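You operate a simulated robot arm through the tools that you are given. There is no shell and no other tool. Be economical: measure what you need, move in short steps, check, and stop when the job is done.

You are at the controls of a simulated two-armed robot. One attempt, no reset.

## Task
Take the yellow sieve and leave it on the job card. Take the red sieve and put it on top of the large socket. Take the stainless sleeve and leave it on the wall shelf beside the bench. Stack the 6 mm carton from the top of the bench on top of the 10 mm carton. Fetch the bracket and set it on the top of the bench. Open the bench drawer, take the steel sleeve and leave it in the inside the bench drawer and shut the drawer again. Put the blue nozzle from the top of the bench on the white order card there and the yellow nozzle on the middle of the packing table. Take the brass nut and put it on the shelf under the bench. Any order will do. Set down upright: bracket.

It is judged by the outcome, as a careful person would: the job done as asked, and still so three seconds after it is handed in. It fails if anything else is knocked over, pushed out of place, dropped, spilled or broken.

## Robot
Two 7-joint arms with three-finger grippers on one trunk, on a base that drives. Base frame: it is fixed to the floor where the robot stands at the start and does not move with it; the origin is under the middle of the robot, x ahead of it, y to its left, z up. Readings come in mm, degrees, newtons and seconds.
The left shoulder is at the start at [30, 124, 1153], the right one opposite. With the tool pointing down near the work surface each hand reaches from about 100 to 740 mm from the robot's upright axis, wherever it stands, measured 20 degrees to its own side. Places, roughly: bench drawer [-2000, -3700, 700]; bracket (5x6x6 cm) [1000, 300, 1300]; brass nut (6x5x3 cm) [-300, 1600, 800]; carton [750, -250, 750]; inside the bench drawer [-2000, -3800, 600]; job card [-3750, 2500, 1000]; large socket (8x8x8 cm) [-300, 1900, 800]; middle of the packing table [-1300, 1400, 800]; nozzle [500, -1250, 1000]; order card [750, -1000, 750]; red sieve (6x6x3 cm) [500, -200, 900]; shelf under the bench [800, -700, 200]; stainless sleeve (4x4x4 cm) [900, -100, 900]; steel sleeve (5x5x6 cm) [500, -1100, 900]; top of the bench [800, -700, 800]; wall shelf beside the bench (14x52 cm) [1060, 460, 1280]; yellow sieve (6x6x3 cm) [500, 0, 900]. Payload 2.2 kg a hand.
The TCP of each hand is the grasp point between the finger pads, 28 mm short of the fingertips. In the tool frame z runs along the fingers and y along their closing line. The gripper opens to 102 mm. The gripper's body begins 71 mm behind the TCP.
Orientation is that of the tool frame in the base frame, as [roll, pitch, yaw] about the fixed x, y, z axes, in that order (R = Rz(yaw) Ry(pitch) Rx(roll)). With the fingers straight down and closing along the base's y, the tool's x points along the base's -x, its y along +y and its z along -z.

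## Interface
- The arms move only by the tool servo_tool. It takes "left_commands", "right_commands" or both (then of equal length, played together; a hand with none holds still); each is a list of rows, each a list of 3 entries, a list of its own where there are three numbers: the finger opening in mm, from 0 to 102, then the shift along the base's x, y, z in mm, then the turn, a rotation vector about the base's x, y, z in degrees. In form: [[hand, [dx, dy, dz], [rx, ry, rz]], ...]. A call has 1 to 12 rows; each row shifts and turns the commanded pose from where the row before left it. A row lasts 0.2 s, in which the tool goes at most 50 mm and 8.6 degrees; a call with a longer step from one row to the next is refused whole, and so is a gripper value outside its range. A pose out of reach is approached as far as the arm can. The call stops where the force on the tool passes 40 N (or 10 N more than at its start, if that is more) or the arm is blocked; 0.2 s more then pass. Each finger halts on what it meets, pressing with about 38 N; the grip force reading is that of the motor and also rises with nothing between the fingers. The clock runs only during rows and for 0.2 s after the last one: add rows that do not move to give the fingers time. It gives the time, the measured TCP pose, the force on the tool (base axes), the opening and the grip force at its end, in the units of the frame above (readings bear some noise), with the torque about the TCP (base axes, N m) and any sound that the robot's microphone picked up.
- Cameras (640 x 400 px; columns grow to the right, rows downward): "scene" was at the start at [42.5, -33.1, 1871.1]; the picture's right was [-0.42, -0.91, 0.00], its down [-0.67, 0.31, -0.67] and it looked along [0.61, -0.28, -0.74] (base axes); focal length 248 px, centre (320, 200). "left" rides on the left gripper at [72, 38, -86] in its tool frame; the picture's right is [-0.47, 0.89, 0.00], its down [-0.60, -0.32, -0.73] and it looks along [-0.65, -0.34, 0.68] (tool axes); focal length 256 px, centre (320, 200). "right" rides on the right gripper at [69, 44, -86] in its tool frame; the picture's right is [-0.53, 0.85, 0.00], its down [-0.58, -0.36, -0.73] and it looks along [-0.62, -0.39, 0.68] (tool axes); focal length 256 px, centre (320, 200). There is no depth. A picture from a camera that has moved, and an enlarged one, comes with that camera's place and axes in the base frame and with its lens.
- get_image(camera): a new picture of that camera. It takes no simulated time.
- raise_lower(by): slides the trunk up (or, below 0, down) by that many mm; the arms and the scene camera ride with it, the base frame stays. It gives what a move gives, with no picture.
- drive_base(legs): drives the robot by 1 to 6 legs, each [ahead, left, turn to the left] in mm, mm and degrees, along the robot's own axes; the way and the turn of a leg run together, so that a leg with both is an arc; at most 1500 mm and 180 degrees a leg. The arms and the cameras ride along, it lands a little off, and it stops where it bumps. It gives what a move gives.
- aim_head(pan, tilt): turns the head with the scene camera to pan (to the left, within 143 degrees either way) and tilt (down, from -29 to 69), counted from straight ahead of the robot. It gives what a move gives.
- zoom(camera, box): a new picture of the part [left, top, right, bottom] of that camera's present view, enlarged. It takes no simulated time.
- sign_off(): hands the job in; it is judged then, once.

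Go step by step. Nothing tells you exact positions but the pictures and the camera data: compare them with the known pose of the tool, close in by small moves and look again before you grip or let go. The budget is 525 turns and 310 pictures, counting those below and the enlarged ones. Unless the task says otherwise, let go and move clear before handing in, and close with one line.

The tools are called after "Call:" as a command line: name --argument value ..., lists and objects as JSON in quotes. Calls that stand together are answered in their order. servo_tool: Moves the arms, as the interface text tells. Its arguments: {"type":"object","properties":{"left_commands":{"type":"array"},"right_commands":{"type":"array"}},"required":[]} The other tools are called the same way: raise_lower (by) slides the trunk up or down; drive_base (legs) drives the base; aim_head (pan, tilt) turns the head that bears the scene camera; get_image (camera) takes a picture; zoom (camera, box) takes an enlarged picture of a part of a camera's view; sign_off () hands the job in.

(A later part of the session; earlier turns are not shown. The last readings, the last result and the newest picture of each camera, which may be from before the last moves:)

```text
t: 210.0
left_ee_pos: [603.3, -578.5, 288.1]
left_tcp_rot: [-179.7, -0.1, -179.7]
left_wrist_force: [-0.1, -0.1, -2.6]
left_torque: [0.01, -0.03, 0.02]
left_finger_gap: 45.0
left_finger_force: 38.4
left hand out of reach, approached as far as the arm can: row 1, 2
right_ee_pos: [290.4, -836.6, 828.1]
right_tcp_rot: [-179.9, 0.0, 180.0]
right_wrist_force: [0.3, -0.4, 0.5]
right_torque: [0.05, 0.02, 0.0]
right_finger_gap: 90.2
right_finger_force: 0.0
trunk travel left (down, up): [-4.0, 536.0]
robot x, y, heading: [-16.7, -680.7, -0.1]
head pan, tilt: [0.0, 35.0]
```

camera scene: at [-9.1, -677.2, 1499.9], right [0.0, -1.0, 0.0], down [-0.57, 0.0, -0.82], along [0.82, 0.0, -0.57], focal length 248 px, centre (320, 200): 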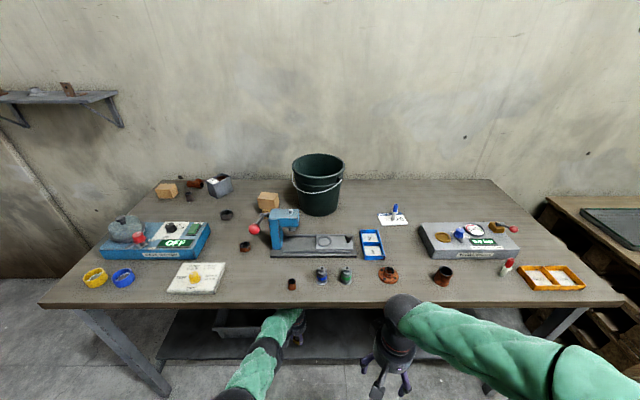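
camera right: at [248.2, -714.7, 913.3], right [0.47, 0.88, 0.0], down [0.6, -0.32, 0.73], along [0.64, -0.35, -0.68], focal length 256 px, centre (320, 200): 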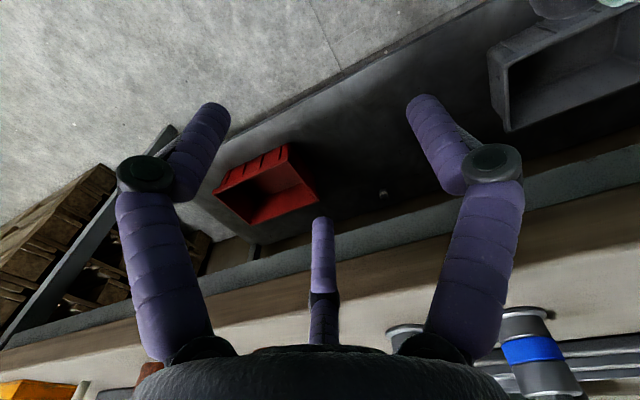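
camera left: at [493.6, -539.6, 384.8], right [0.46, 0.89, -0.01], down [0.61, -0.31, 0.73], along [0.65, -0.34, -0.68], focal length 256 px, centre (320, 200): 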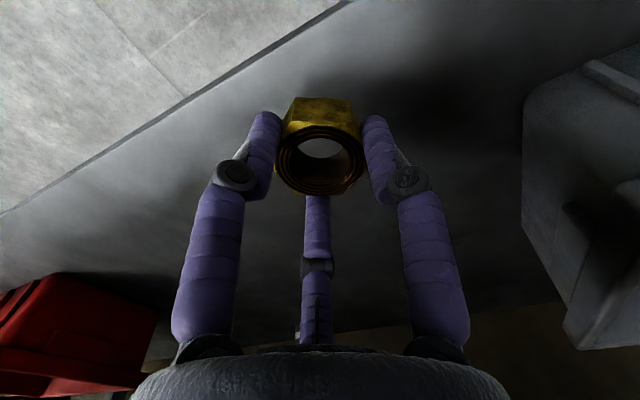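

Call:
servo_tool --left_commands '[[30, [-7, 0, -13], [0, 0, 0]], [30, [-7, 0, -13], [0, 0, 0]], [30, [0, 0, 0], [0, 0, 0]]]'

Call:
get_image --camera "left"

```text
t: 210.8
left_ee_pos: [585.3, -579.5, 265.9]
left_tcp_rot: [-179.8, 0.0, -179.7]
left_wrist_force: [-0.5, -0.4, -1.8]
left_torque: [-0.03, 0.01, 0.03]
left_finger_gap: 44.9
left_finger_force: 38.5
left hand out of reach, approached as far as the arm can: row 2
right_ee_pos: [291.2, -836.8, 827.6]
right_tcp_rot: [-180.0, -0.2, 179.8]
right_wrist_force: [0.1, 0.4, 0.0]
right_torque: [-0.02, 0.02, -0.02]
right_finger_gap: 90.0
right_finger_force: 0.0
trunk travel left (down, up): [-4.0, 536.0]
robot x, y, heading: [-22.8, -678.6, -0.2]
head pan, tilt: [0.0, 35.0]
```

```text
191 pictures are left
camera left: at [513.8, -540.7, 350.9], right [0.46, 0.89, -0.01], down [0.61, -0.31, 0.73], along [0.65, -0.34, -0.68], focal length 256 px, centre (320, 200)
```

left: 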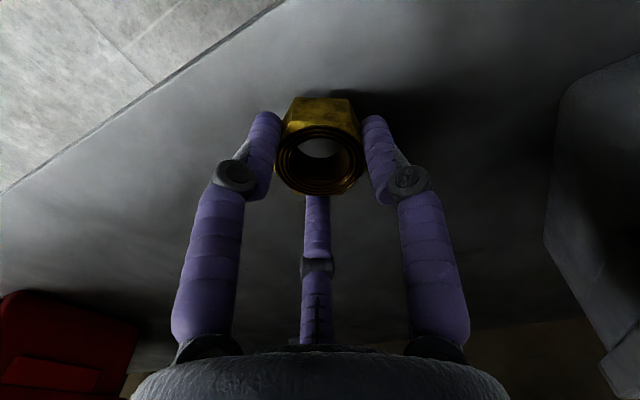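

Call:
servo_tool --left_commands '[[30, [-4, 0, -7], [0, 0, 0]], [30, [-4, 0, -7], [0, 0, 0]], [30, [-3, 0, -5], [0, 0, 0]], [30, [0, 0, 0], [0, 0, 0]]]'

```text
t: 211.8
left_ee_pos: [572.5, -578.9, 250.5]
left_tcp_rot: [-179.7, 0.1, -179.7]
left_wrist_force: [0.1, -0.7, 6.1]
left_torque: [0.14, 0.12, 0.03]
left_finger_gap: 45.2
left_finger_force: 37.7
left hand out of reach, approached as far as the arm can: row 2
right_ee_pos: [290.2, -836.6, 827.7]
right_tcp_rot: [-180.0, -0.1, 179.8]
right_wrist_force: [-1.1, -0.2, 0.4]
right_torque: [0.01, -0.03, 0.03]
right_finger_gap: 89.8
right_finger_force: 0.1
trunk travel left (down, up): [-4.0, 536.0]
robot x, y, heading: [-24.0, -675.9, -0.1]
head pan, tilt: [0.0, 35.0]
```

Contact at the shelf, nut about 30 mm inside its front edge. I open, rise along the arc, and drive back out.

Call:
servo_tool --left_commands '[[55, [0, 0, 0], [0, 0, 0]], [70, [0, 0, 0], [0, 0, 0]], [80, [0, 0, 0], [0, 0, 0]], [80, [4, 0, 12], [0, 0, 0]], [80, [5, 0, 13], [0, 0, 0]], [80, [5, 0, 13], [0, 0, 0]], [80, [5, 0, 13], [0, 0, 0]], [80, [5, 0, 13], [0, 0, 0]], [80, [0, 0, 0], [0, 0, 0]]]'

Call:
get_image --camera "left"

```text
t: 213.8
left_ee_pos: [597.2, -579.4, 311.0]
left_tcp_rot: [-179.7, -0.3, -179.8]
left_wrist_force: [0.3, -1.1, -0.3]
left_torque: [0.01, -0.01, 0.01]
left_finger_gap: 80.2
left_finger_force: 0.1
right_ee_pos: [289.7, -836.2, 827.4]
right_tcp_rot: [180.0, 0.0, 179.9]
right_wrist_force: [-0.6, 0.1, 0.4]
right_torque: [-0.03, 0.02, -0.01]
right_finger_gap: 90.2
right_finger_force: 0.0
trunk travel left (down, up): [-4.0, 536.0]
robot x, y, heading: [-23.6, -677.7, -0.1]
head pan, tilt: [0.0, 35.0]
```

```text
190 pictures are left
camera left: at [524.8, -540.9, 397.2], right [0.46, 0.89, -0.01], down [0.61, -0.31, 0.73], along [0.65, -0.34, -0.68], focal length 256 px, centre (320, 200)
```

left: 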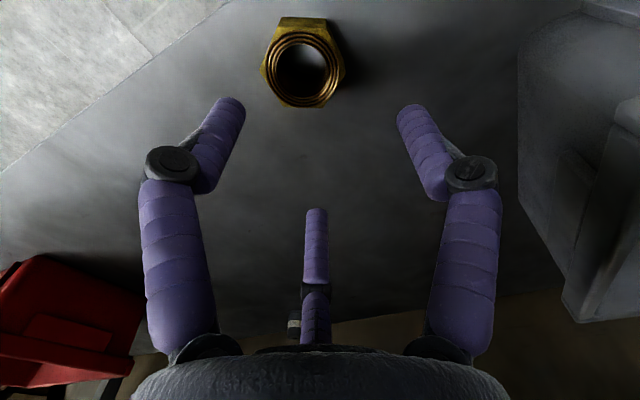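

The nut lies flat on the shelf. I back straight out.

Call:
drive_base --legs '[[-380, 0, 0]]'

Call:
servo_tool --left_commands '[[80, [0, 0, 45], [0, 0, 0]], [80, [0, 0, 45], [0, 0, 0]], [80, [0, 0, 45], [0, 0, 0]], [80, [0, 0, 45], [0, 0, 0]], [80, [0, 0, 45], [0, 0, 0]], [80, [0, 0, 45], [0, 0, 0]]]'

Call:
get_image --camera "scene"

```text
t: 216.2
left_ee_pos: [217.3, -576.8, 311.3]
left_tcp_rot: [-179.7, -0.1, -179.5]
left_wrist_force: [0.4, 0.5, 0.3]
left_torque: [0.02, 0.0, -0.01]
left_finger_gap: 79.9
left_finger_force: 0.1
right_ee_pos: [-88.4, -835.2, 828.8]
right_tcp_rot: [-180.0, -0.1, 179.9]
right_wrist_force: [0.0, -0.2, 0.6]
right_torque: [-0.02, 0.0, -0.02]
right_finger_gap: 90.0
right_finger_force: 0.1
trunk travel left (down, up): [-4.0, 536.0]
robot x, y, heading: [-401.0, -676.2, -0.0]
head pan, tilt: [0.0, 35.0]
```

```text
t: 217.6
left_ee_pos: [216.9, -578.2, 578.8]
left_tcp_rot: [-179.6, -0.2, -179.6]
left_wrist_force: [-0.1, 0.7, -1.1]
left_torque: [0.0, -0.03, -0.01]
left_finger_gap: 79.9
left_finger_force: 0.0
right_ee_pos: [-89.4, -834.5, 828.0]
right_tcp_rot: [180.0, -0.1, 179.9]
right_wrist_force: [0.2, -0.1, 0.1]
right_torque: [0.0, -0.01, 0.0]
right_finger_gap: 89.9
right_finger_force: 0.0
trunk travel left (down, up): [-4.0, 536.0]
robot x, y, heading: [-398.9, -675.4, 0.1]
head pan, tilt: [0.0, 35.0]
```

```text
189 pictures are left
camera scene: at [-344.1, -676.6, 1499.9], right [0.0, -1.0, 0.0], down [-0.57, 0.0, -0.82], along [0.82, 0.0, -0.57], focal length 248 px, centre (320, 200)
```

scene: 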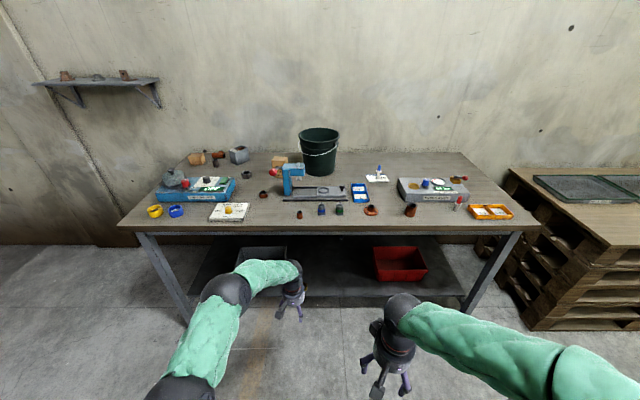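

Call:
servo_tool --left_commands '[[80, [-20, 15, 40], [0, 0, 0]], [80, [-20, 15, 40], [0, 0, 0]], [80, [-25, 10, 40], [0, 0, 0]], [80, [-25, 10, 40], [0, 0, 0]], [80, [-25, 0, 40], [0, 0, 0]], [80, [-25, 0, 40], [0, 0, 0]], [80, [-25, 0, 40], [0, 0, 0]], [80, [0, 0, 0], [0, 0, 0]]]'

Call:
raise_lower --by 390

Call:
get_image --camera "scene"

```text
t: 219.4
left_ee_pos: [54.5, -526.8, 858.3]
left_tcp_rot: [-179.8, -0.2, -179.6]
left_wrist_force: [-1.4, 0.2, -0.2]
left_torque: [-0.03, -0.01, 0.03]
left_finger_gap: 79.9
left_finger_force: 0.0
right_ee_pos: [-88.7, -835.3, 828.6]
right_tcp_rot: [-180.0, -0.1, -180.0]
right_wrist_force: [-0.1, -0.3, -0.7]
right_torque: [0.05, -0.02, 0.0]
right_finger_gap: 89.9
right_finger_force: 0.0
trunk travel left (down, up): [-4.0, 536.0]
robot x, y, heading: [-402.2, -676.7, -0.2]
head pan, tilt: [0.0, 35.0]
```

```text
t: 223.2
left_ee_pos: [54.0, -526.0, 1248.6]
left_tcp_rot: [-179.7, -0.1, -179.5]
left_wrist_force: [-0.3, -0.3, 0.1]
left_torque: [-0.03, 0.0, 0.05]
left_finger_gap: 79.8
left_finger_force: 0.1
right_ee_pos: [-88.1, -834.2, 1218.7]
right_tcp_rot: [180.0, -0.1, 179.9]
right_wrist_force: [-0.4, -0.7, -0.2]
right_torque: [-0.01, -0.03, -0.02]
right_finger_gap: 89.8
right_finger_force: 0.1
trunk travel left (down, up): [-394.0, 146.0]
robot x, y, heading: [-400.7, -678.5, -0.2]
head pan, tilt: [0.0, 35.0]
```

```text
188 pictures are left
camera scene: at [-343.7, -676.5, 1889.8], right [0.0, -1.0, 0.0], down [-0.57, 0.0, -0.82], along [0.82, 0.0, -0.57], focal length 248 px, centre (320, 200)
```

scene: 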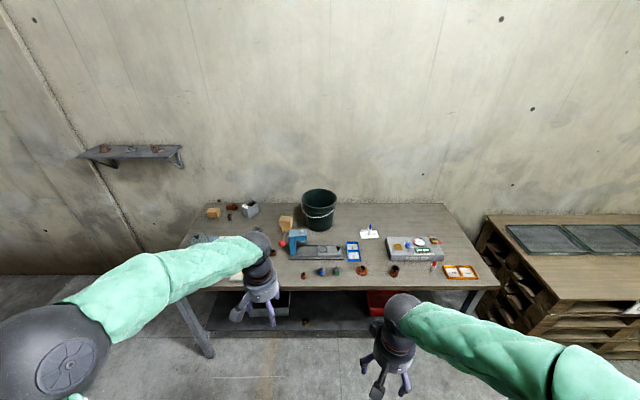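

Next the steel sleeve near [518, -1158] with the right hand.

Call:
drive_base --legs '[[0, -320, 0.2], [540, 0, 0]]'

Call:
servo_tool --right_commands '[[102, [0, 0, -40], [0, 0, 0]], [102, [0, 0, -40], [0, 0, 0]], [102, [0, 0, -40], [0, 0, 0]]]'

Call:
get_image --camera "right"

```text
t: 228.1
left_ee_pos: [606.1, -846.3, 1248.5]
left_tcp_rot: [-179.6, -0.1, -179.5]
left_wrist_force: [0.1, -0.1, 0.0]
left_torque: [0.0, 0.03, 0.03]
left_finger_gap: 79.8
left_finger_force: 0.1
right_ee_pos: [462.7, -1154.5, 1218.0]
right_tcp_rot: [180.0, -0.1, -179.9]
right_wrist_force: [0.6, 0.3, 0.1]
right_torque: [0.03, -0.02, 0.01]
right_finger_gap: 89.7
right_finger_force: 0.0
trunk travel left (down, up): [-394.0, 146.0]
robot x, y, heading: [147.2, -993.6, 0.1]
head pan, tilt: [0.0, 35.0]
```

```text
t: 228.9
left_ee_pos: [606.3, -847.5, 1249.0]
left_tcp_rot: [-179.7, -0.2, -179.5]
left_wrist_force: [0.4, -0.2, -0.6]
left_torque: [0.0, 0.05, -0.02]
left_finger_gap: 80.0
left_finger_force: 0.1
right_ee_pos: [465.4, -1154.9, 1097.0]
right_tcp_rot: [-180.0, 0.0, -180.0]
right_wrist_force: [0.5, -0.3, 0.2]
right_torque: [0.01, 0.03, -0.02]
right_finger_gap: 102.1
right_finger_force: 0.0
trunk travel left (down, up): [-394.0, 146.0]
robot x, y, heading: [145.9, -996.4, 0.2]
head pan, tilt: [0.0, 35.0]
```

```text
187 pictures are left
camera right: at [396.6, -1111.4, 1182.0], right [0.53, 0.85, 0.0], down [0.58, -0.36, 0.73], along [0.62, -0.39, -0.68], focal length 256 px, centre (320, 200)
```

right: 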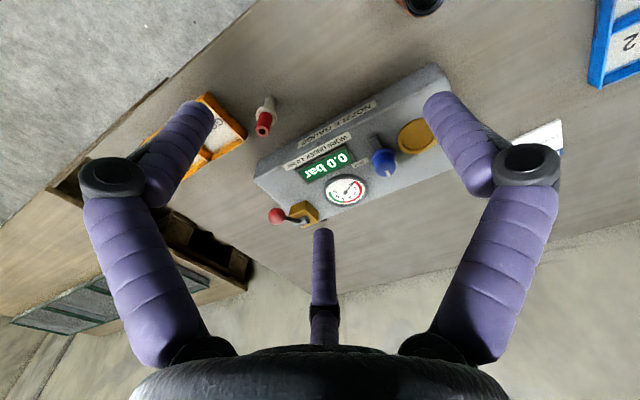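

Call:
servo_tool --right_commands '[[102, [5, 30, -20], [0, 0, 0]], [102, [5, 35, -20], [0, 0, 0]], [102, [5, 30, -25], [0, 0, 0]], [102, [0, 0, 0], [0, 0, 0]]]'

Call:
get_image --camera "right"

```text
t: 229.9
left_ee_pos: [604.2, -847.6, 1248.9]
left_tcp_rot: [-179.8, -0.1, -179.5]
left_wrist_force: [0.1, -0.3, -0.8]
left_torque: [0.0, -0.03, 0.01]
left_finger_gap: 79.9
left_finger_force: 0.0
right_ee_pos: [478.4, -1061.2, 1032.9]
right_tcp_rot: [-180.0, 0.0, -179.9]
right_wrist_force: [-0.3, -1.0, -0.2]
right_torque: [-0.02, 0.0, 0.01]
right_finger_gap: 102.0
right_finger_force: 0.1
trunk travel left (down, up): [-394.0, 146.0]
robot x, y, heading: [147.9, -996.9, 0.1]
head pan, tilt: [0.0, 35.0]
```

```text
186 pictures are left
camera right: at [409.7, -1016.9, 1117.6], right [0.53, 0.85, 0.0], down [0.58, -0.36, 0.73], along [0.62, -0.39, -0.68], focal length 256 px, centre (320, 200)
```

right: 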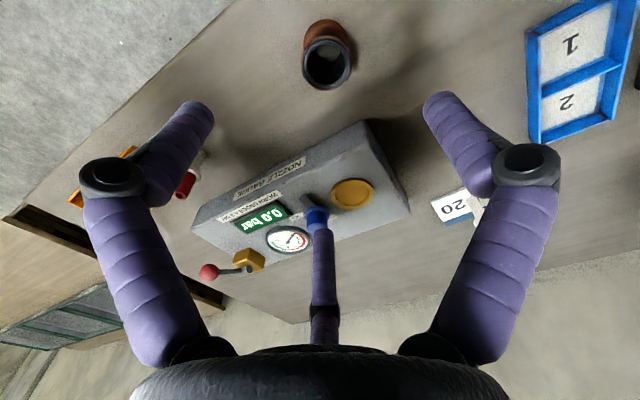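

Call:
servo_tool --right_commands '[[90, [-1, 8, -36], [0, 0, 0]], [90, [0, 0, -36], [0, 0, 0]], [90, [0, 0, 0], [0, 0, 0]]]'

Call:
get_image --camera "right"

```text
t: 230.7
left_ee_pos: [605.0, -847.2, 1249.0]
left_tcp_rot: [-179.7, -0.1, -179.5]
left_wrist_force: [-1.1, -0.7, 0.1]
left_torque: [-0.02, -0.01, -0.02]
left_finger_gap: 80.3
left_finger_force: 0.0
right_ee_pos: [476.3, -1053.7, 959.9]
right_tcp_rot: [179.9, -0.1, -179.8]
right_wrist_force: [-1.0, -0.3, -0.3]
right_torque: [0.02, 0.02, 0.04]
right_finger_gap: 90.1
right_finger_force: 0.1
trunk travel left (down, up): [-394.0, 146.0]
robot x, y, heading: [150.8, -997.9, 0.0]
head pan, tilt: [0.0, 35.0]
```

```text
185 pictures are left
camera right: at [408.7, -1009.8, 1046.2], right [0.53, 0.85, 0.0], down [0.58, -0.36, 0.73], along [0.62, -0.39, -0.68], focal length 256 px, centre (320, 200)
```

right: 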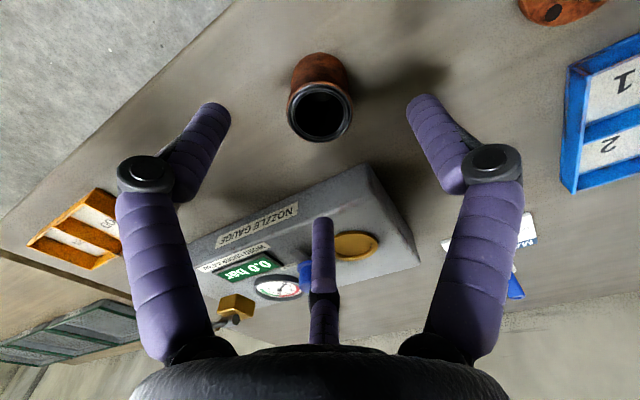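

Call:
servo_tool --right_commands '[[90, [-1, 2, -40], [0, 0, 0]], [90, [0, 0, -34], [0, 0, 0]], [65, [0, 0, 0], [0, 0, 0]], [40, [0, 0, 0], [0, 0, 0]], [25, [0, 0, 0], [0, 0, 0]], [25, [0, 0, 0], [0, 0, 0]], [25, [0, 0, 0], [0, 0, 0]]]'

Call:
get_image --camera "right"

```text
t: 232.3
left_ee_pos: [604.6, -847.0, 1248.9]
left_tcp_rot: [-179.7, -0.1, -179.6]
left_wrist_force: [-0.5, -0.7, 0.4]
left_torque: [0.02, 0.0, 0.0]
left_finger_gap: 79.9
left_finger_force: 0.0
right_ee_pos: [474.9, -1050.2, 885.5]
right_tcp_rot: [-179.9, -0.1, -180.0]
right_wrist_force: [0.0, 0.3, 0.1]
right_torque: [0.06, -0.01, 0.01]
right_finger_gap: 39.2
right_finger_force: 38.2
trunk travel left (down, up): [-394.0, 146.0]
robot x, y, heading: [149.4, -1000.1, 0.2]
head pan, tilt: [0.0, 35.0]
```

```text
184 pictures are left
camera right: at [407.8, -1006.0, 970.5], right [0.53, 0.85, 0.0], down [0.58, -0.36, 0.73], along [0.62, -0.39, -0.68], focal length 256 px, centre (320, 200)
```

right: 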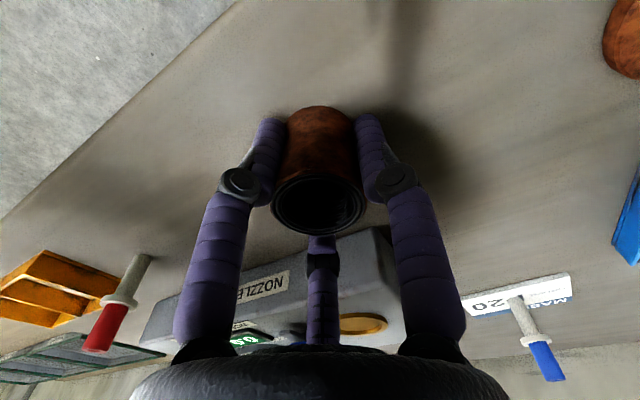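

Gripped at 39 mm. I lift it and drive towards the grey bench with the drawer.

Call:
servo_tool --right_commands '[[25, [0, 0, 40], [0, 0, 0]], [25, [0, 0, 45], [0, 0, 0]], [25, [0, 0, 45], [0, 0, 0]], [25, [0, 0, 45], [0, 0, 0]], [25, [0, 0, 45], [0, 0, 0]], [25, [0, 0, 45], [0, 0, 0]]]' --left_commands '[[80, [-20, 0, 0], [0, 0, 0]], [80, [-20, 0, 0], [0, 0, 0]], [80, [-20, 0, 0], [0, 0, 0]], [80, [-20, 0, 0], [0, 0, 0]], [80, [-20, 0, 0], [0, 0, 0]], [80, [-20, 0, 0], [0, 0, 0]]]'

Call:
drive_base --legs '[[-400, 0, 0], [0, 0, -90], [500, 0, 0], [700, -900, 0], [500, -850, 0]]'

Call:
aim_head --pan 0 --tilt 40

Call:
get_image --camera "scene"

```text
t: 233.7
left_ee_pos: [483.8, -848.4, 1250.9]
left_tcp_rot: [-179.7, 0.0, -179.5]
left_wrist_force: [0.0, 0.4, 0.1]
left_torque: [0.0, -0.05, 0.0]
left_finger_gap: 80.0
left_finger_force: 0.0
right_ee_pos: [472.9, -1050.2, 1150.8]
right_tcp_rot: [-180.0, -0.1, -179.8]
right_wrist_force: [0.0, -0.1, -2.4]
right_torque: [-0.01, -0.02, -0.02]
right_finger_gap: 39.1
right_finger_force: 38.4
trunk travel left (down, up): [-394.0, 146.0]
robot x, y, heading: [147.2, -995.8, 0.1]
head pan, tilt: [0.0, 35.0]
```

```text
t: 252.7
left_ee_pos: [-1843.4, -3055.2, 1249.3]
left_tcp_rot: [-179.7, 0.0, 90.8]
left_wrist_force: [0.3, -0.8, 0.0]
left_torque: [0.0, 0.0, 0.0]
left_finger_gap: 79.9
left_finger_force: 0.0
right_ee_pos: [-2045.6, -3046.1, 1150.3]
right_tcp_rot: [180.0, -0.1, 90.4]
right_wrist_force: [-0.3, 0.1, -2.5]
right_torque: [0.03, 0.05, -0.02]
right_finger_gap: 39.3
right_finger_force: 37.5
trunk travel left (down, up): [-394.0, 146.0]
robot x, y, heading: [-1992.8, -2713.9, -89.7]
head pan, tilt: [0.0, 35.0]
```

```text
t: 253.4
left_ee_pos: [-1842.3, -3054.5, 1249.3]
left_tcp_rot: [-179.7, -0.1, 90.8]
left_wrist_force: [-0.5, -1.0, 0.8]
left_torque: [0.01, 0.01, 0.0]
left_finger_gap: 79.9
left_finger_force: 0.1
right_ee_pos: [-2045.8, -3045.2, 1150.6]
right_tcp_rot: [-180.0, 0.0, 90.4]
right_wrist_force: [-0.4, 1.0, -3.2]
right_torque: [0.02, 0.02, -0.03]
right_finger_gap: 38.9
right_finger_force: 37.7
trunk travel left (down, up): [-394.0, 146.0]
robot x, y, heading: [-1994.3, -2719.2, -90.0]
head pan, tilt: [0.0, 40.0]
```

```text
183 pictures are left
camera scene: at [-1993.8, -2774.4, 1882.4], right [-1.0, -0.01, 0.0], down [0.0, 0.64, -0.77], along [0.0, -0.77, -0.64], focal length 248 px, centre (320, 200)
```

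scene: 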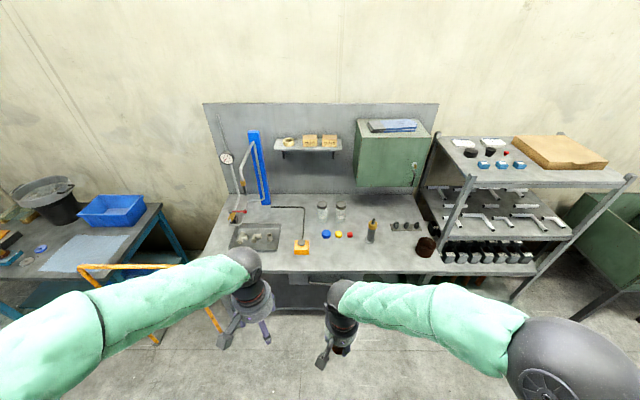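

The bench with the drawer is ahead. I zoom in on the drawer area after spreading the hands.

Call:
servo_tool --left_commands '[[80, [40, 20, 0], [0, 0, 0]], [80, [40, 20, 0], [0, 0, 0]], [80, [40, 20, 0], [0, 0, 0]], [80, [40, 0, 0], [0, 0, 0]]]' --right_commands '[[25, [-40, 10, 0], [0, 0, 0]], [25, [-40, 10, 0], [0, 0, 0]], [25, [-40, 0, 0], [0, 0, 0]], [25, [-40, 0, 0], [0, 0, 0]]]'

Call:
raise_lower --by -250

Call:
get_image --camera "scene"

Call:
zoom --camera "scene" --box '[220, 220, 460, 370]'

```text
t: 254.4
left_ee_pos: [-1682.3, -2997.0, 1249.3]
left_tcp_rot: [-179.8, -0.1, 90.7]
left_wrist_force: [-0.3, -0.2, 0.7]
left_torque: [0.0, -0.01, 0.01]
left_finger_gap: 79.8
left_finger_force: 0.1
right_ee_pos: [-2205.9, -3025.0, 1148.4]
right_tcp_rot: [-179.9, -0.1, 90.5]
right_wrist_force: [0.1, 0.0, -2.6]
right_torque: [0.01, 0.02, -0.05]
right_finger_gap: 38.7
right_finger_force: 38.2
trunk travel left (down, up): [-394.0, 146.0]
robot x, y, heading: [-1992.0, -2719.7, -89.5]
head pan, tilt: [0.0, 40.0]
```

```text
t: 256.9
left_ee_pos: [-1683.2, -2996.2, 998.2]
left_tcp_rot: [-179.7, -0.1, 90.8]
left_wrist_force: [-0.4, 0.4, -0.2]
left_torque: [0.03, -0.02, -0.03]
left_finger_gap: 80.0
left_finger_force: 0.0
right_ee_pos: [-2205.7, -3025.4, 899.2]
right_tcp_rot: [-180.0, -0.1, 90.4]
right_wrist_force: [0.1, -0.8, -2.0]
right_torque: [0.01, -0.01, -0.01]
right_finger_gap: 38.9
right_finger_force: 37.4
trunk travel left (down, up): [-144.0, 396.0]
robot x, y, heading: [-1993.5, -2717.9, -89.8]
head pan, tilt: [0.0, 40.0]
```

```text
182 pictures are left
camera scene: at [-1993.7, -2774.2, 1632.5], right [-1.0, -0.01, 0.0], down [0.0, 0.64, -0.77], along [0.0, -0.77, -0.64], focal length 248 px, centre (320, 200)
```

scene: 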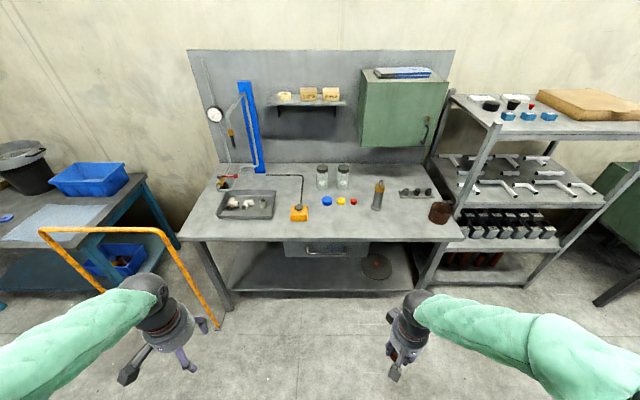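

```text
2.67 times, centred on (340, 295) of scene
camera zoom: at [-1993.7, -2774.2, 1632.5], right [-1.0, -0.01, 0.0], down [0.0, 0.64, -0.77], along [0.0, -0.77, -0.64], focal length 662 px, centre (267, -53)
```

zoom: 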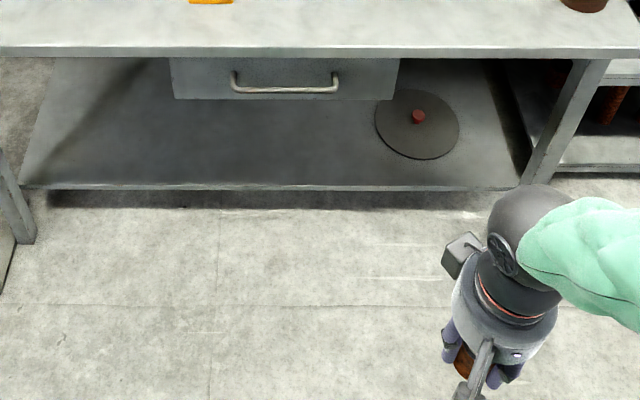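

The drawer handle is a horizontal bar near [-2025, -3500, 695]. I turn the left hand to point forward so it can grip the bar from above and below.

Call:
servo_tool --left_commands '[[80, [-10, -14, -15], [-8.2, 0, 0]], [80, [-10, -14, -15], [-8.2, 0, 0]], [80, [-10, -14, -15], [-8.2, 0, 0]], [80, [-10, -14, -15], [-8.2, 0, 0]], [80, [-10, -14, -15], [-8.2, 0, 0]], [80, [-10, -14, -15], [-8.2, 0, 0]], [80, [-10, -14, -15], [-8.2, 0, 0]], [80, [-10, -14, -15], [-8.2, 0, 0]], [80, [-10, -14, -15], [-8.2, 0, 0]], [80, [-10, -14, -15], [-8.2, 0, 0]], [80, [-10, -14, -15], [-8, 0, 0]]]'

Call:
get_image --camera "scene"

```text
t: 259.4
left_ee_pos: [-1794.5, -3149.9, 835.0]
left_tcp_rot: [-77.1, 89.4, -167.4]
left_wrist_force: [-5.2, 5.0, -6.6]
left_torque: [-0.53, 0.06, 0.48]
left_finger_gap: 79.9
left_finger_force: 0.3
right_ee_pos: [-2205.8, -3026.5, 899.1]
right_tcp_rot: [-180.0, -0.1, 90.4]
right_wrist_force: [-1.0, 0.1, -2.2]
right_torque: [-0.01, 0.04, -0.01]
right_finger_gap: 38.9
right_finger_force: 37.9
trunk travel left (down, up): [-144.0, 396.0]
robot x, y, heading: [-1994.6, -2720.5, -89.5]
head pan, tilt: [0.0, 40.0]
```

```text
180 pictures are left
camera scene: at [-1993.1, -2775.6, 1632.1], right [-1.0, -0.01, 0.0], down [0.0, 0.64, -0.77], along [0.0, -0.77, -0.64], focal length 248 px, centre (320, 200)
```

scene: 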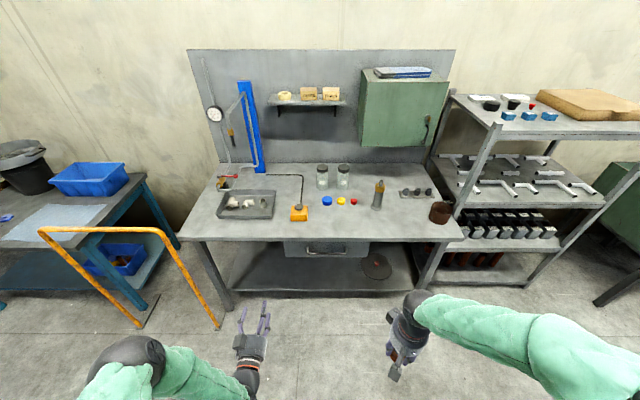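

Call:
servo_tool --left_commands '[[80, [-5, -12, 0], [0, -8.2, 0]], [80, [-5, -12, 0], [0, -8.2, 0]], [80, [-5, -12, 0], [0, -8.2, 0]], [80, [-5, -6, 0], [0, -8.2, 0]], [80, [-5, -6, 0], [0, -8.2, 0]], [80, [-5, 0, 0], [0, -8.2, 0]], [80, [-5, 0, 0], [0, -8.2, 0]], [80, [-5, 0, 0], [0, -8.2, 0]], [80, [-5, 0, 0], [0, -8.2, 0]], [80, [-5, 0, 0], [0, -8.2, 0]], [80, [0, 0, 0], [0, -8, 0]]]'

Call:
get_image --camera "scene"

Call:
get_image --camera "left"

```text
t: 261.8
left_ee_pos: [-1844.1, -3196.7, 830.9]
left_tcp_rot: [90.3, 0.7, 0.2]
left_wrist_force: [-0.2, -0.7, -0.1]
left_torque: [0.01, 0.0, -0.05]
left_finger_gap: 79.7
left_finger_force: 0.0
right_ee_pos: [-2205.2, -3026.3, 898.0]
right_tcp_rot: [180.0, 0.0, 90.4]
right_wrist_force: [-0.7, 0.4, -2.1]
right_torque: [-0.01, 0.0, -0.02]
right_finger_gap: 38.9
right_finger_force: 38.0
trunk travel left (down, up): [-144.0, 396.0]
robot x, y, heading: [-1989.7, -2719.5, -89.5]
head pan, tilt: [0.0, 40.0]
```

```text
179 pictures are left
camera scene: at [-1993.7, -2774.2, 1632.3], right [-1.0, -0.01, 0.0], down [0.0, 0.64, -0.77], along [0.0, -0.77, -0.64], focal length 248 px, centre (320, 200)
```

scene: 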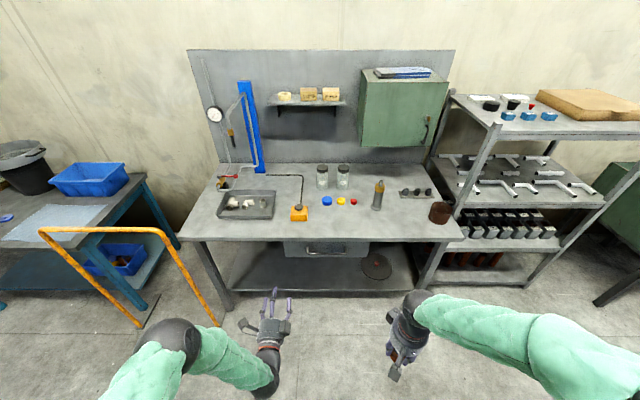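

```text
178 pictures are left
camera left: at [-1770.4, -3111.3, 869.6], right [-0.45, -0.01, 0.89], down [-0.61, 0.73, -0.31], along [-0.65, -0.68, -0.34], focal length 256 px, centre (320, 200)
```

left: 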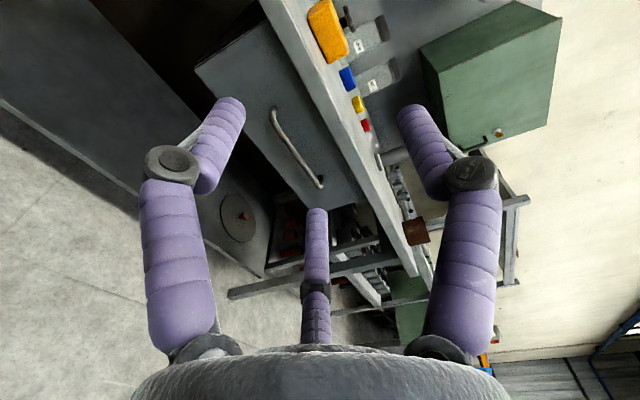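

The hand points at the drawer. The handle bar runs x -1925..-2094 at about y -3498, z 702. I approach it with a moderate opening.

Call:
servo_tool --left_commands '[[45, [-21, -29, -16], [0, 0, 0]], [45, [-21, -29, -16], [0, 0, 0]], [45, [-21, -29, -16], [0, 0, 0]], [45, [-21, -29, -16], [0, 0, 0]], [45, [-21, -29, -16], [0, 0, 0]], [45, [-21, -29, -16], [0, 0, 0]], [45, [-21, -29, -16], [0, 0, 0]], [45, [-19, -29, -17], [0, 0, 0]], [45, [0, 0, 0], [0, 0, 0]]]'

Call:
get_image --camera "left"

Call:
zoom --camera "scene" --box '[240, 220, 400, 320]'

```text
t: 263.8
left_ee_pos: [-2007.9, -3429.3, 705.8]
left_tcp_rot: [90.3, 0.8, 0.1]
left_wrist_force: [-0.2, -0.5, 0.2]
left_torque: [0.05, 0.03, 0.02]
left_finger_gap: 45.1
left_finger_force: 0.1
right_ee_pos: [-2204.5, -3024.5, 899.0]
right_tcp_rot: [180.0, -0.1, 90.5]
right_wrist_force: [0.1, -0.1, -2.9]
right_torque: [0.01, -0.02, 0.02]
right_finger_gap: 39.1
right_finger_force: 38.1
trunk travel left (down, up): [-144.0, 396.0]
robot x, y, heading: [-1993.4, -2716.5, -89.5]
head pan, tilt: [0.0, 40.0]
```

```text
177 pictures are left
camera left: at [-1934.4, -3342.6, 742.7], right [-0.45, -0.01, 0.89], down [-0.61, 0.73, -0.31], along [-0.65, -0.68, -0.33], focal length 256 px, centre (320, 200)
```

left: 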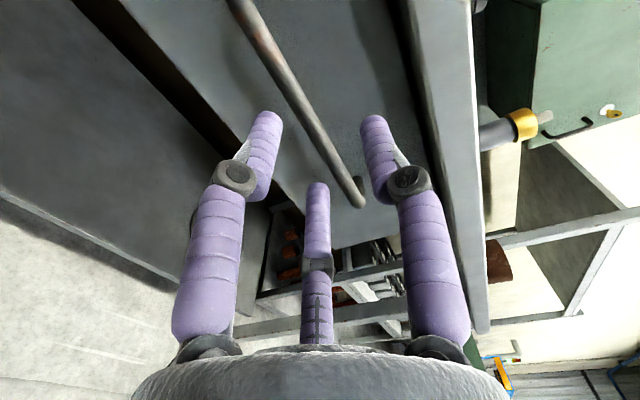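

```text
4.00 times, centred on (320, 270) of scene
camera zoom: at [-1993.7, -2774.2, 1632.4], right [-1.0, -0.01, 0.0], down [0.0, 0.64, -0.77], along [0.0, -0.77, -0.64], focal length 993 px, centre (320, -80)
```

zoom: 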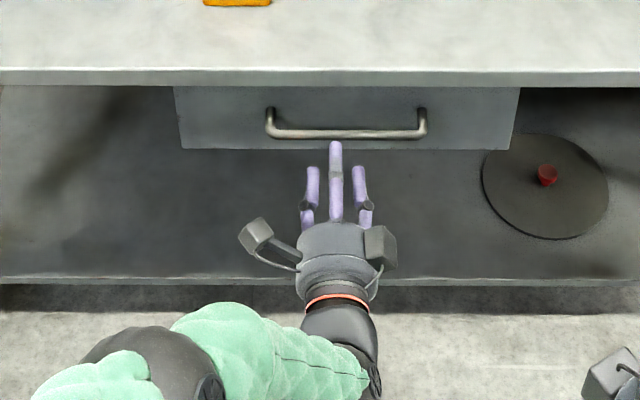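

Call:
servo_tool --left_commands '[[45, [0, -20, -14], [0, 0, 0]], [45, [0, -25, 0], [0, 0, 0]], [45, [0, -16, 0], [0, 0, 0]], [45, [0, 0, 0], [0, 0, 0]]]'

Call:
get_image --camera "left"

Call:
zoom --camera "scene" --box '[270, 220, 370, 290]'

```text
t: 264.8
left_ee_pos: [-2010.4, -3490.7, 691.1]
left_tcp_rot: [90.3, 0.8, 0.1]
left_wrist_force: [0.0, -0.6, -0.3]
left_torque: [-0.02, -0.01, 0.02]
left_finger_gap: 44.6
left_finger_force: 0.0
right_ee_pos: [-2204.8, -3025.1, 898.3]
right_tcp_rot: [179.9, -0.1, 90.4]
right_wrist_force: [-0.2, -0.1, -2.7]
right_torque: [0.0, -0.03, -0.04]
right_finger_gap: 39.0
right_finger_force: 37.9
trunk travel left (down, up): [-144.0, 396.0]
robot x, y, heading: [-1994.3, -2719.4, -89.8]
head pan, tilt: [0.0, 40.0]
```

```text
175 pictures are left
camera left: at [-1936.1, -3404.5, 728.0], right [-0.45, -0.01, 0.89], down [-0.61, 0.73, -0.3], along [-0.65, -0.68, -0.33], focal length 256 px, centre (320, 200)
```

left: 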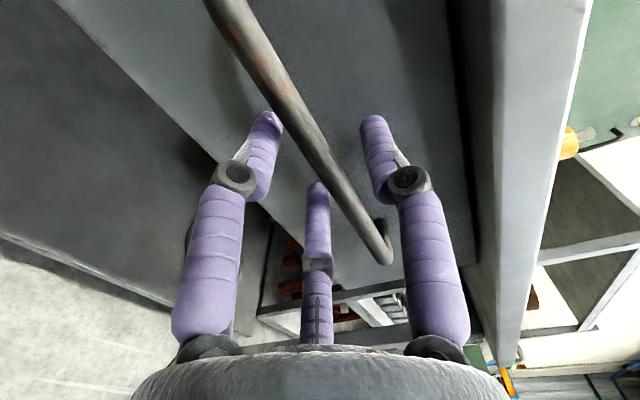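

```text
5.71 times, centred on (320, 255) of scene
camera zoom: at [-1993.8, -2774.3, 1632.3], right [-1.0, -0.01, 0.0], down [0.0, 0.64, -0.77], along [0.0, -0.77, -0.64], focal length 1419 px, centre (320, -114)
```

zoom: 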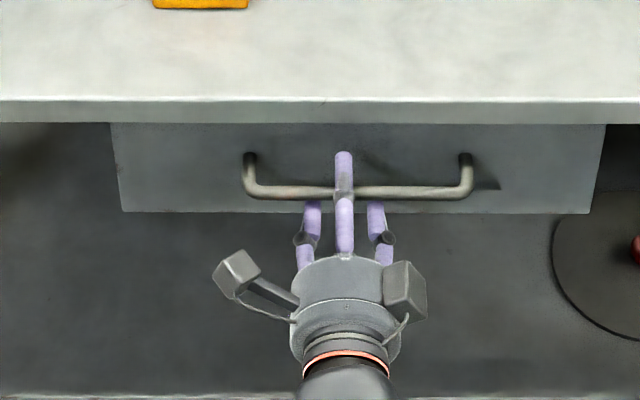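

Call:
servo_tool --left_commands '[[25, [0, 0, 0], [0, 0, 0]], [8, [0, 0, 0], [0, 0, 0]], [3, [0, 0, 0], [0, 0, 0]], [3, [0, 0, 0], [0, 0, 0]]]'

```text
t: 265.8
left_ee_pos: [-2009.6, -3490.2, 691.4]
left_tcp_rot: [90.2, 0.8, 0.1]
left_wrist_force: [-0.4, 0.0, 0.1]
left_torque: [0.01, -0.62, -0.07]
left_finger_gap: 19.1
left_finger_force: 44.5
right_ee_pos: [-2205.4, -3025.6, 899.1]
right_tcp_rot: [-180.0, 0.0, 90.4]
right_wrist_force: [0.2, -0.1, -2.4]
right_torque: [0.0, -0.02, -0.01]
right_finger_gap: 38.8
right_finger_force: 38.1
trunk travel left (down, up): [-144.0, 396.0]
robot x, y, heading: [-1997.0, -2720.8, -89.8]
head pan, tilt: [0.0, 40.0]
```

Call:
servo_tool --left_commands '[[3, [0, 15, 0], [0, 0, 0]], [3, [0, 20, 0], [0, 0, 0]], [3, [0, 20, 0], [0, 0, 0]], [3, [0, 20, 0], [0, 0, 0]], [3, [0, 0, 0], [0, 0, 0]]]'

Call:
get_image --camera "scene"

```text
t: 266.9
left_ee_pos: [-2009.9, -3414.2, 690.3]
left_tcp_rot: [90.2, 0.8, 0.1]
left_wrist_force: [-1.3, -1.0, 4.9]
left_torque: [-0.06, -0.71, -0.59]
left_finger_gap: 19.0
left_finger_force: 44.1
right_ee_pos: [-2205.3, -3024.9, 898.1]
right_tcp_rot: [180.0, -0.1, 90.4]
right_wrist_force: [-0.3, -0.1, -2.6]
right_torque: [-0.01, 0.02, 0.03]
right_finger_gap: 38.5
right_finger_force: 37.8
trunk travel left (down, up): [-144.0, 396.0]
robot x, y, heading: [-1993.3, -2719.5, -89.8]
head pan, tilt: [0.0, 40.0]
```

```text
173 pictures are left
camera scene: at [-1994.0, -2773.8, 1632.4], right [-1.0, -0.01, 0.0], down [0.0, 0.64, -0.77], along [0.0, -0.77, -0.64], focal length 248 px, centre (320, 200)
```

scene: 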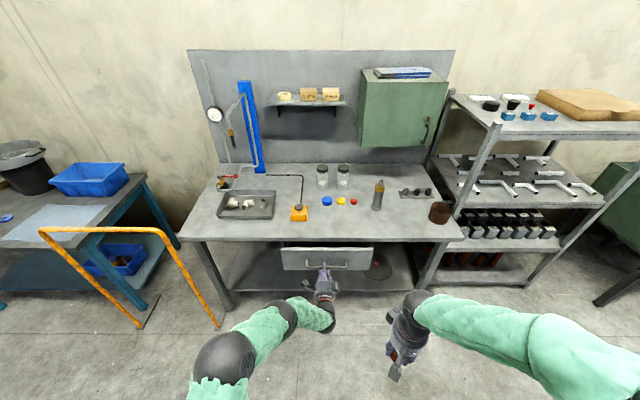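

The drawer slides. I pull further.

Call:
servo_tool --left_commands '[[3, [0, 20, 0], [0, 0, 0]], [3, [0, 20, 0], [0, 0, 0]], [3, [0, 20, 0], [0, 0, 0]], [3, [0, 20, 0], [0, 0, 0]], [3, [0, 20, 0], [0, 0, 0]], [3, [0, 20, 0], [0, 0, 0]], [3, [0, 20, 0], [0, 0, 0]], [3, [0, 20, 0], [0, 0, 0]], [3, [0, 0, 0], [0, 0, 0]]]'

Call:
get_image --camera "scene"

```text
t: 268.9
left_ee_pos: [-2010.8, -3255.8, 690.3]
left_tcp_rot: [90.2, 0.8, 0.0]
left_wrist_force: [-13.6, -0.5, 15.2]
left_torque: [-0.16, -0.69, -0.42]
left_finger_gap: 19.4
left_finger_force: 44.7
right_ee_pos: [-2205.5, -3024.6, 898.7]
right_tcp_rot: [179.9, 0.0, 90.4]
right_wrist_force: [0.2, 0.0, -2.5]
right_torque: [-0.01, 0.01, 0.0]
right_finger_gap: 39.0
right_finger_force: 37.7
trunk travel left (down, up): [-144.0, 396.0]
robot x, y, heading: [-1994.9, -2720.9, -89.5]
head pan, tilt: [0.0, 40.0]
```

```text
172 pictures are left
camera scene: at [-1995.3, -2773.0, 1632.4], right [-1.0, -0.01, 0.0], down [0.0, 0.64, -0.77], along [0.01, -0.77, -0.64], focal length 248 px, centre (320, 200)
```

scene: 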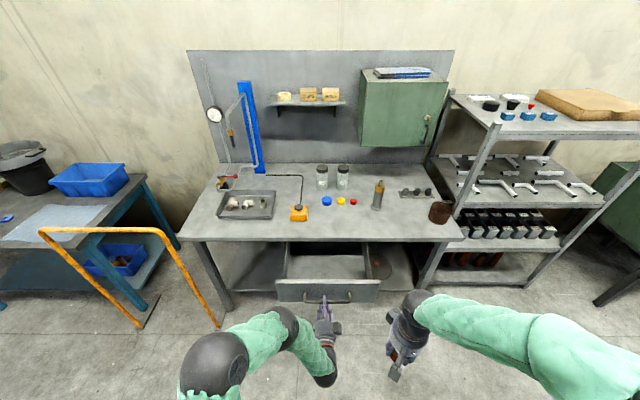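

The drawer is open about 235 mm. While the left hand holds the handle, I bring the right hand over the drawer.

Call:
servo_tool --right_commands '[[25, [10, -41, 0], [0, 0, 0]], [25, [10, -41, 0], [0, 0, 0]], [25, [10, -41, 0], [0, 0, 0]], [25, [10, -41, 0], [0, 0, 0]], [25, [11, -41, 0], [0, 0, 0]], [25, [11, -41, 0], [0, 0, 0]], [25, [11, -41, 0], [0, 0, 0]], [25, [11, -41, 0], [0, 0, 0]], [25, [11, -41, 0], [0, 0, 0]], [25, [0, 0, 0], [0, 0, 0]]]'

Call:
get_image --camera "right"

Call:
get_image --camera "scene"

```text
t: 271.1
left_ee_pos: [-2010.2, -3256.1, 690.6]
left_tcp_rot: [90.2, 0.7, -0.1]
left_wrist_force: [-17.5, 0.9, 19.6]
left_torque: [-0.15, -0.66, -0.02]
left_finger_gap: 19.4
left_finger_force: 44.1
right_ee_pos: [-2110.0, -3395.1, 899.0]
right_tcp_rot: [179.9, 0.0, 90.4]
right_wrist_force: [0.0, 0.5, -2.5]
right_torque: [-0.02, -0.01, -0.02]
right_finger_gap: 39.1
right_finger_force: 38.3
trunk travel left (down, up): [-144.0, 396.0]
robot x, y, heading: [-1994.6, -2716.6, -89.5]
head pan, tilt: [0.0, 40.0]
```

```text
171 pictures are left
camera right: at [-2066.2, -3324.5, 984.3], right [0.85, -0.53, 0.0], down [-0.36, -0.58, 0.73], along [-0.39, -0.62, -0.68], focal length 256 px, centre (320, 200)
```

right: 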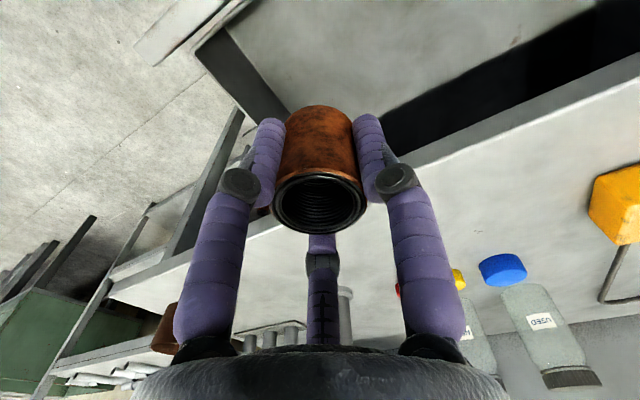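

```text
170 pictures are left
camera scene: at [-1995.5, -2772.7, 1632.5], right [-1.0, -0.01, 0.0], down [0.0, 0.64, -0.77], along [0.01, -0.77, -0.64], focal length 248 px, centre (320, 200)
```

scene: 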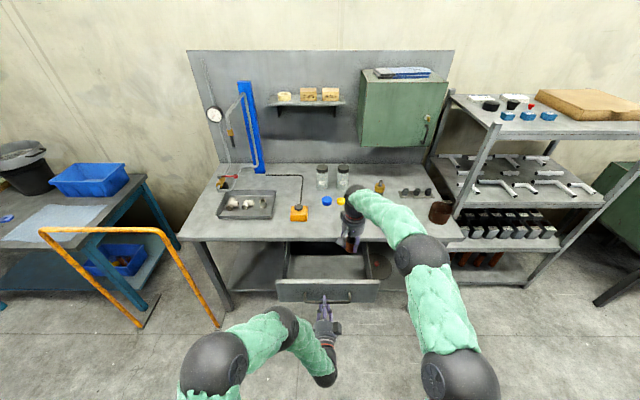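

Call:
servo_tool --left_commands '[[3, [4, 15, -4], [0, 0, 0]], [3, [0, 15, 0], [0, 0, 0]], [3, [0, 15, 0], [0, 0, 0]], [3, [0, 0, 0], [0, 0, 0]]]'

Call:
get_image --camera "scene"

```text
t: 271.5
left_ee_pos: [-2009.2, -3248.7, 690.9]
left_tcp_rot: [89.5, 0.8, -0.4]
left_wrist_force: [-4.1, 0.2, 5.7]
left_torque: [0.0, -0.71, -0.41]
left_finger_gap: 19.2
left_finger_force: 44.3
right_ee_pos: [-2110.1, -3395.2, 897.0]
right_tcp_rot: [180.0, -0.3, 90.4]
right_wrist_force: [0.7, -1.0, -2.3]
right_torque: [0.01, 0.01, -0.01]
right_finger_gap: 39.2
right_finger_force: 37.8
trunk travel left (down, up): [-144.0, 396.0]
robot x, y, heading: [-1997.5, -2720.5, -89.6]
head pan, tilt: [0.0, 40.0]
stopped in row 1 (left hand): the force on the tool passed its limit at 43 N (the readings are from after the stop); the commanded pose is now the measured one
```

```text
169 pictures are left
camera scene: at [-1994.2, -2775.0, 1632.1], right [-1.0, -0.01, 0.0], down [0.0, 0.64, -0.77], along [0.0, -0.77, -0.64], focal length 248 px, centre (320, 200)
```

scene: 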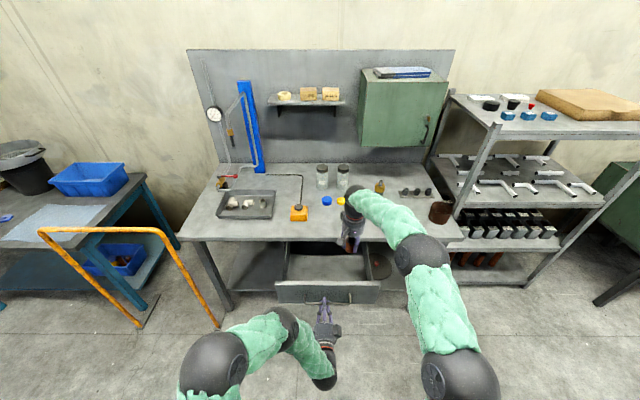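

Call:
servo_tool --right_commands '[[25, [0, -3, -40], [0, 0, 0]], [25, [0, 0, -40], [0, 0, 0]], [25, [0, 0, -40], [0, 0, 0]], [25, [0, 0, 0], [0, 0, 0]]]'

Call:
get_image --camera "right"

Call:
zoom --camera "scene" --box '[260, 210, 400, 310]'

```text
t: 272.5
left_ee_pos: [-2009.9, -3247.1, 690.5]
left_tcp_rot: [89.6, 0.9, -0.3]
left_wrist_force: [-11.7, 0.5, 10.8]
left_torque: [-0.05, -0.79, -0.45]
left_finger_gap: 19.0
left_finger_force: 44.0
right_ee_pos: [-2110.3, -3398.5, 777.2]
right_tcp_rot: [179.9, 0.0, 90.4]
right_wrist_force: [0.1, -0.3, -2.8]
right_torque: [0.0, -0.03, -0.01]
right_finger_gap: 38.6
right_finger_force: 37.8
trunk travel left (down, up): [-144.0, 396.0]
robot x, y, heading: [-1995.4, -2718.3, -89.7]
head pan, tilt: [0.0, 40.0]
```

```text
168 pictures are left
camera right: at [-2065.7, -3327.9, 862.3], right [0.85, -0.53, 0.0], down [-0.36, -0.58, 0.73], along [-0.39, -0.62, -0.68], focal length 256 px, centre (320, 200)
```

right: 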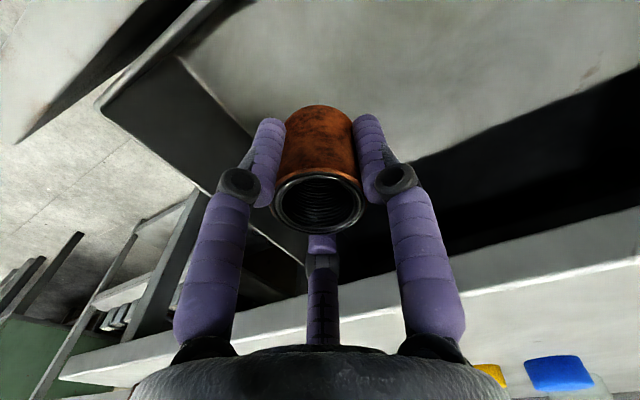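

```text
4.00 times, centred on (330, 260) of scene
camera zoom: at [-1995.1, -2773.8, 1632.4], right [-1.0, -0.01, 0.0], down [0.0, 0.64, -0.77], along [0.0, -0.77, -0.64], focal length 993 px, centre (280, -40)
```

zoom: 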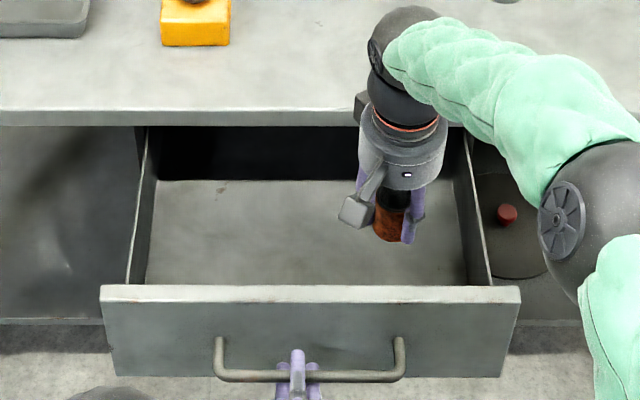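

Call:
servo_tool --right_commands '[[25, [10, 0, -30], [0, 0, 0]], [25, [5, 0, -30], [0, 0, 0]], [25, [0, 0, -5], [0, 0, 0]], [25, [0, 0, 0], [0, 0, 0]]]'

Call:
zoom --camera "scene" --box '[260, 210, 400, 310]'

```text
t: 273.5
left_ee_pos: [-2009.1, -3246.7, 690.9]
left_tcp_rot: [89.7, 0.9, -0.3]
left_wrist_force: [-15.7, -0.7, 11.5]
left_torque: [-0.11, -0.82, -0.31]
left_finger_gap: 19.1
left_finger_force: 44.4
right_ee_pos: [-2095.1, -3398.0, 713.1]
right_tcp_rot: [179.9, -0.1, 90.4]
right_wrist_force: [0.0, 0.0, -1.7]
right_torque: [-0.02, -0.01, -0.03]
right_finger_gap: 38.8
right_finger_force: 38.4
trunk travel left (down, up): [-144.0, 396.0]
robot x, y, heading: [-1993.9, -2716.4, -89.7]
head pan, tilt: [0.0, 40.0]
```

```text
4.00 times, centred on (330, 260) of scene
camera zoom: at [-1995.5, -2773.7, 1632.4], right [-1.0, -0.01, 0.0], down [0.0, 0.64, -0.77], along [0.0, -0.77, -0.64], focal length 993 px, centre (280, -40)
```

zoom: 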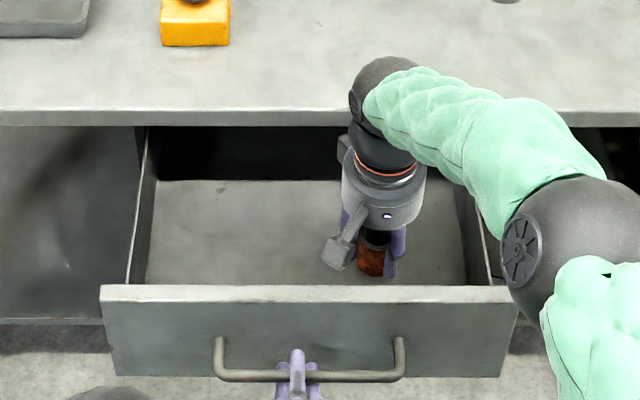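

Call:
servo_tool --right_commands '[[25, [0, -5, -6], [0, 0, 0]], [25, [0, 0, -5], [0, 0, 0]], [25, [0, 0, -5], [0, 0, 0]], [25, [0, 0, -4], [0, 0, 0]], [25, [0, 0, -4], [0, 0, 0]], [25, [0, 0, 0], [0, 0, 0]]]'

```text
t: 274.9
left_ee_pos: [-2009.0, -3248.5, 689.7]
left_tcp_rot: [89.6, 0.8, -0.3]
left_wrist_force: [-16.6, -0.1, 14.0]
left_torque: [-0.13, -0.77, -0.1]
left_finger_gap: 19.4
left_finger_force: 44.2
right_ee_pos: [-2095.7, -3403.6, 689.6]
right_tcp_rot: [180.0, -0.1, 90.5]
right_wrist_force: [0.7, 0.6, -1.9]
right_torque: [-0.01, 0.02, -0.01]
right_finger_gap: 39.1
right_finger_force: 38.3
trunk travel left (down, up): [-144.0, 396.0]
robot x, y, heading: [-1997.0, -2719.6, -89.6]
head pan, tilt: [0.0, 40.0]
```

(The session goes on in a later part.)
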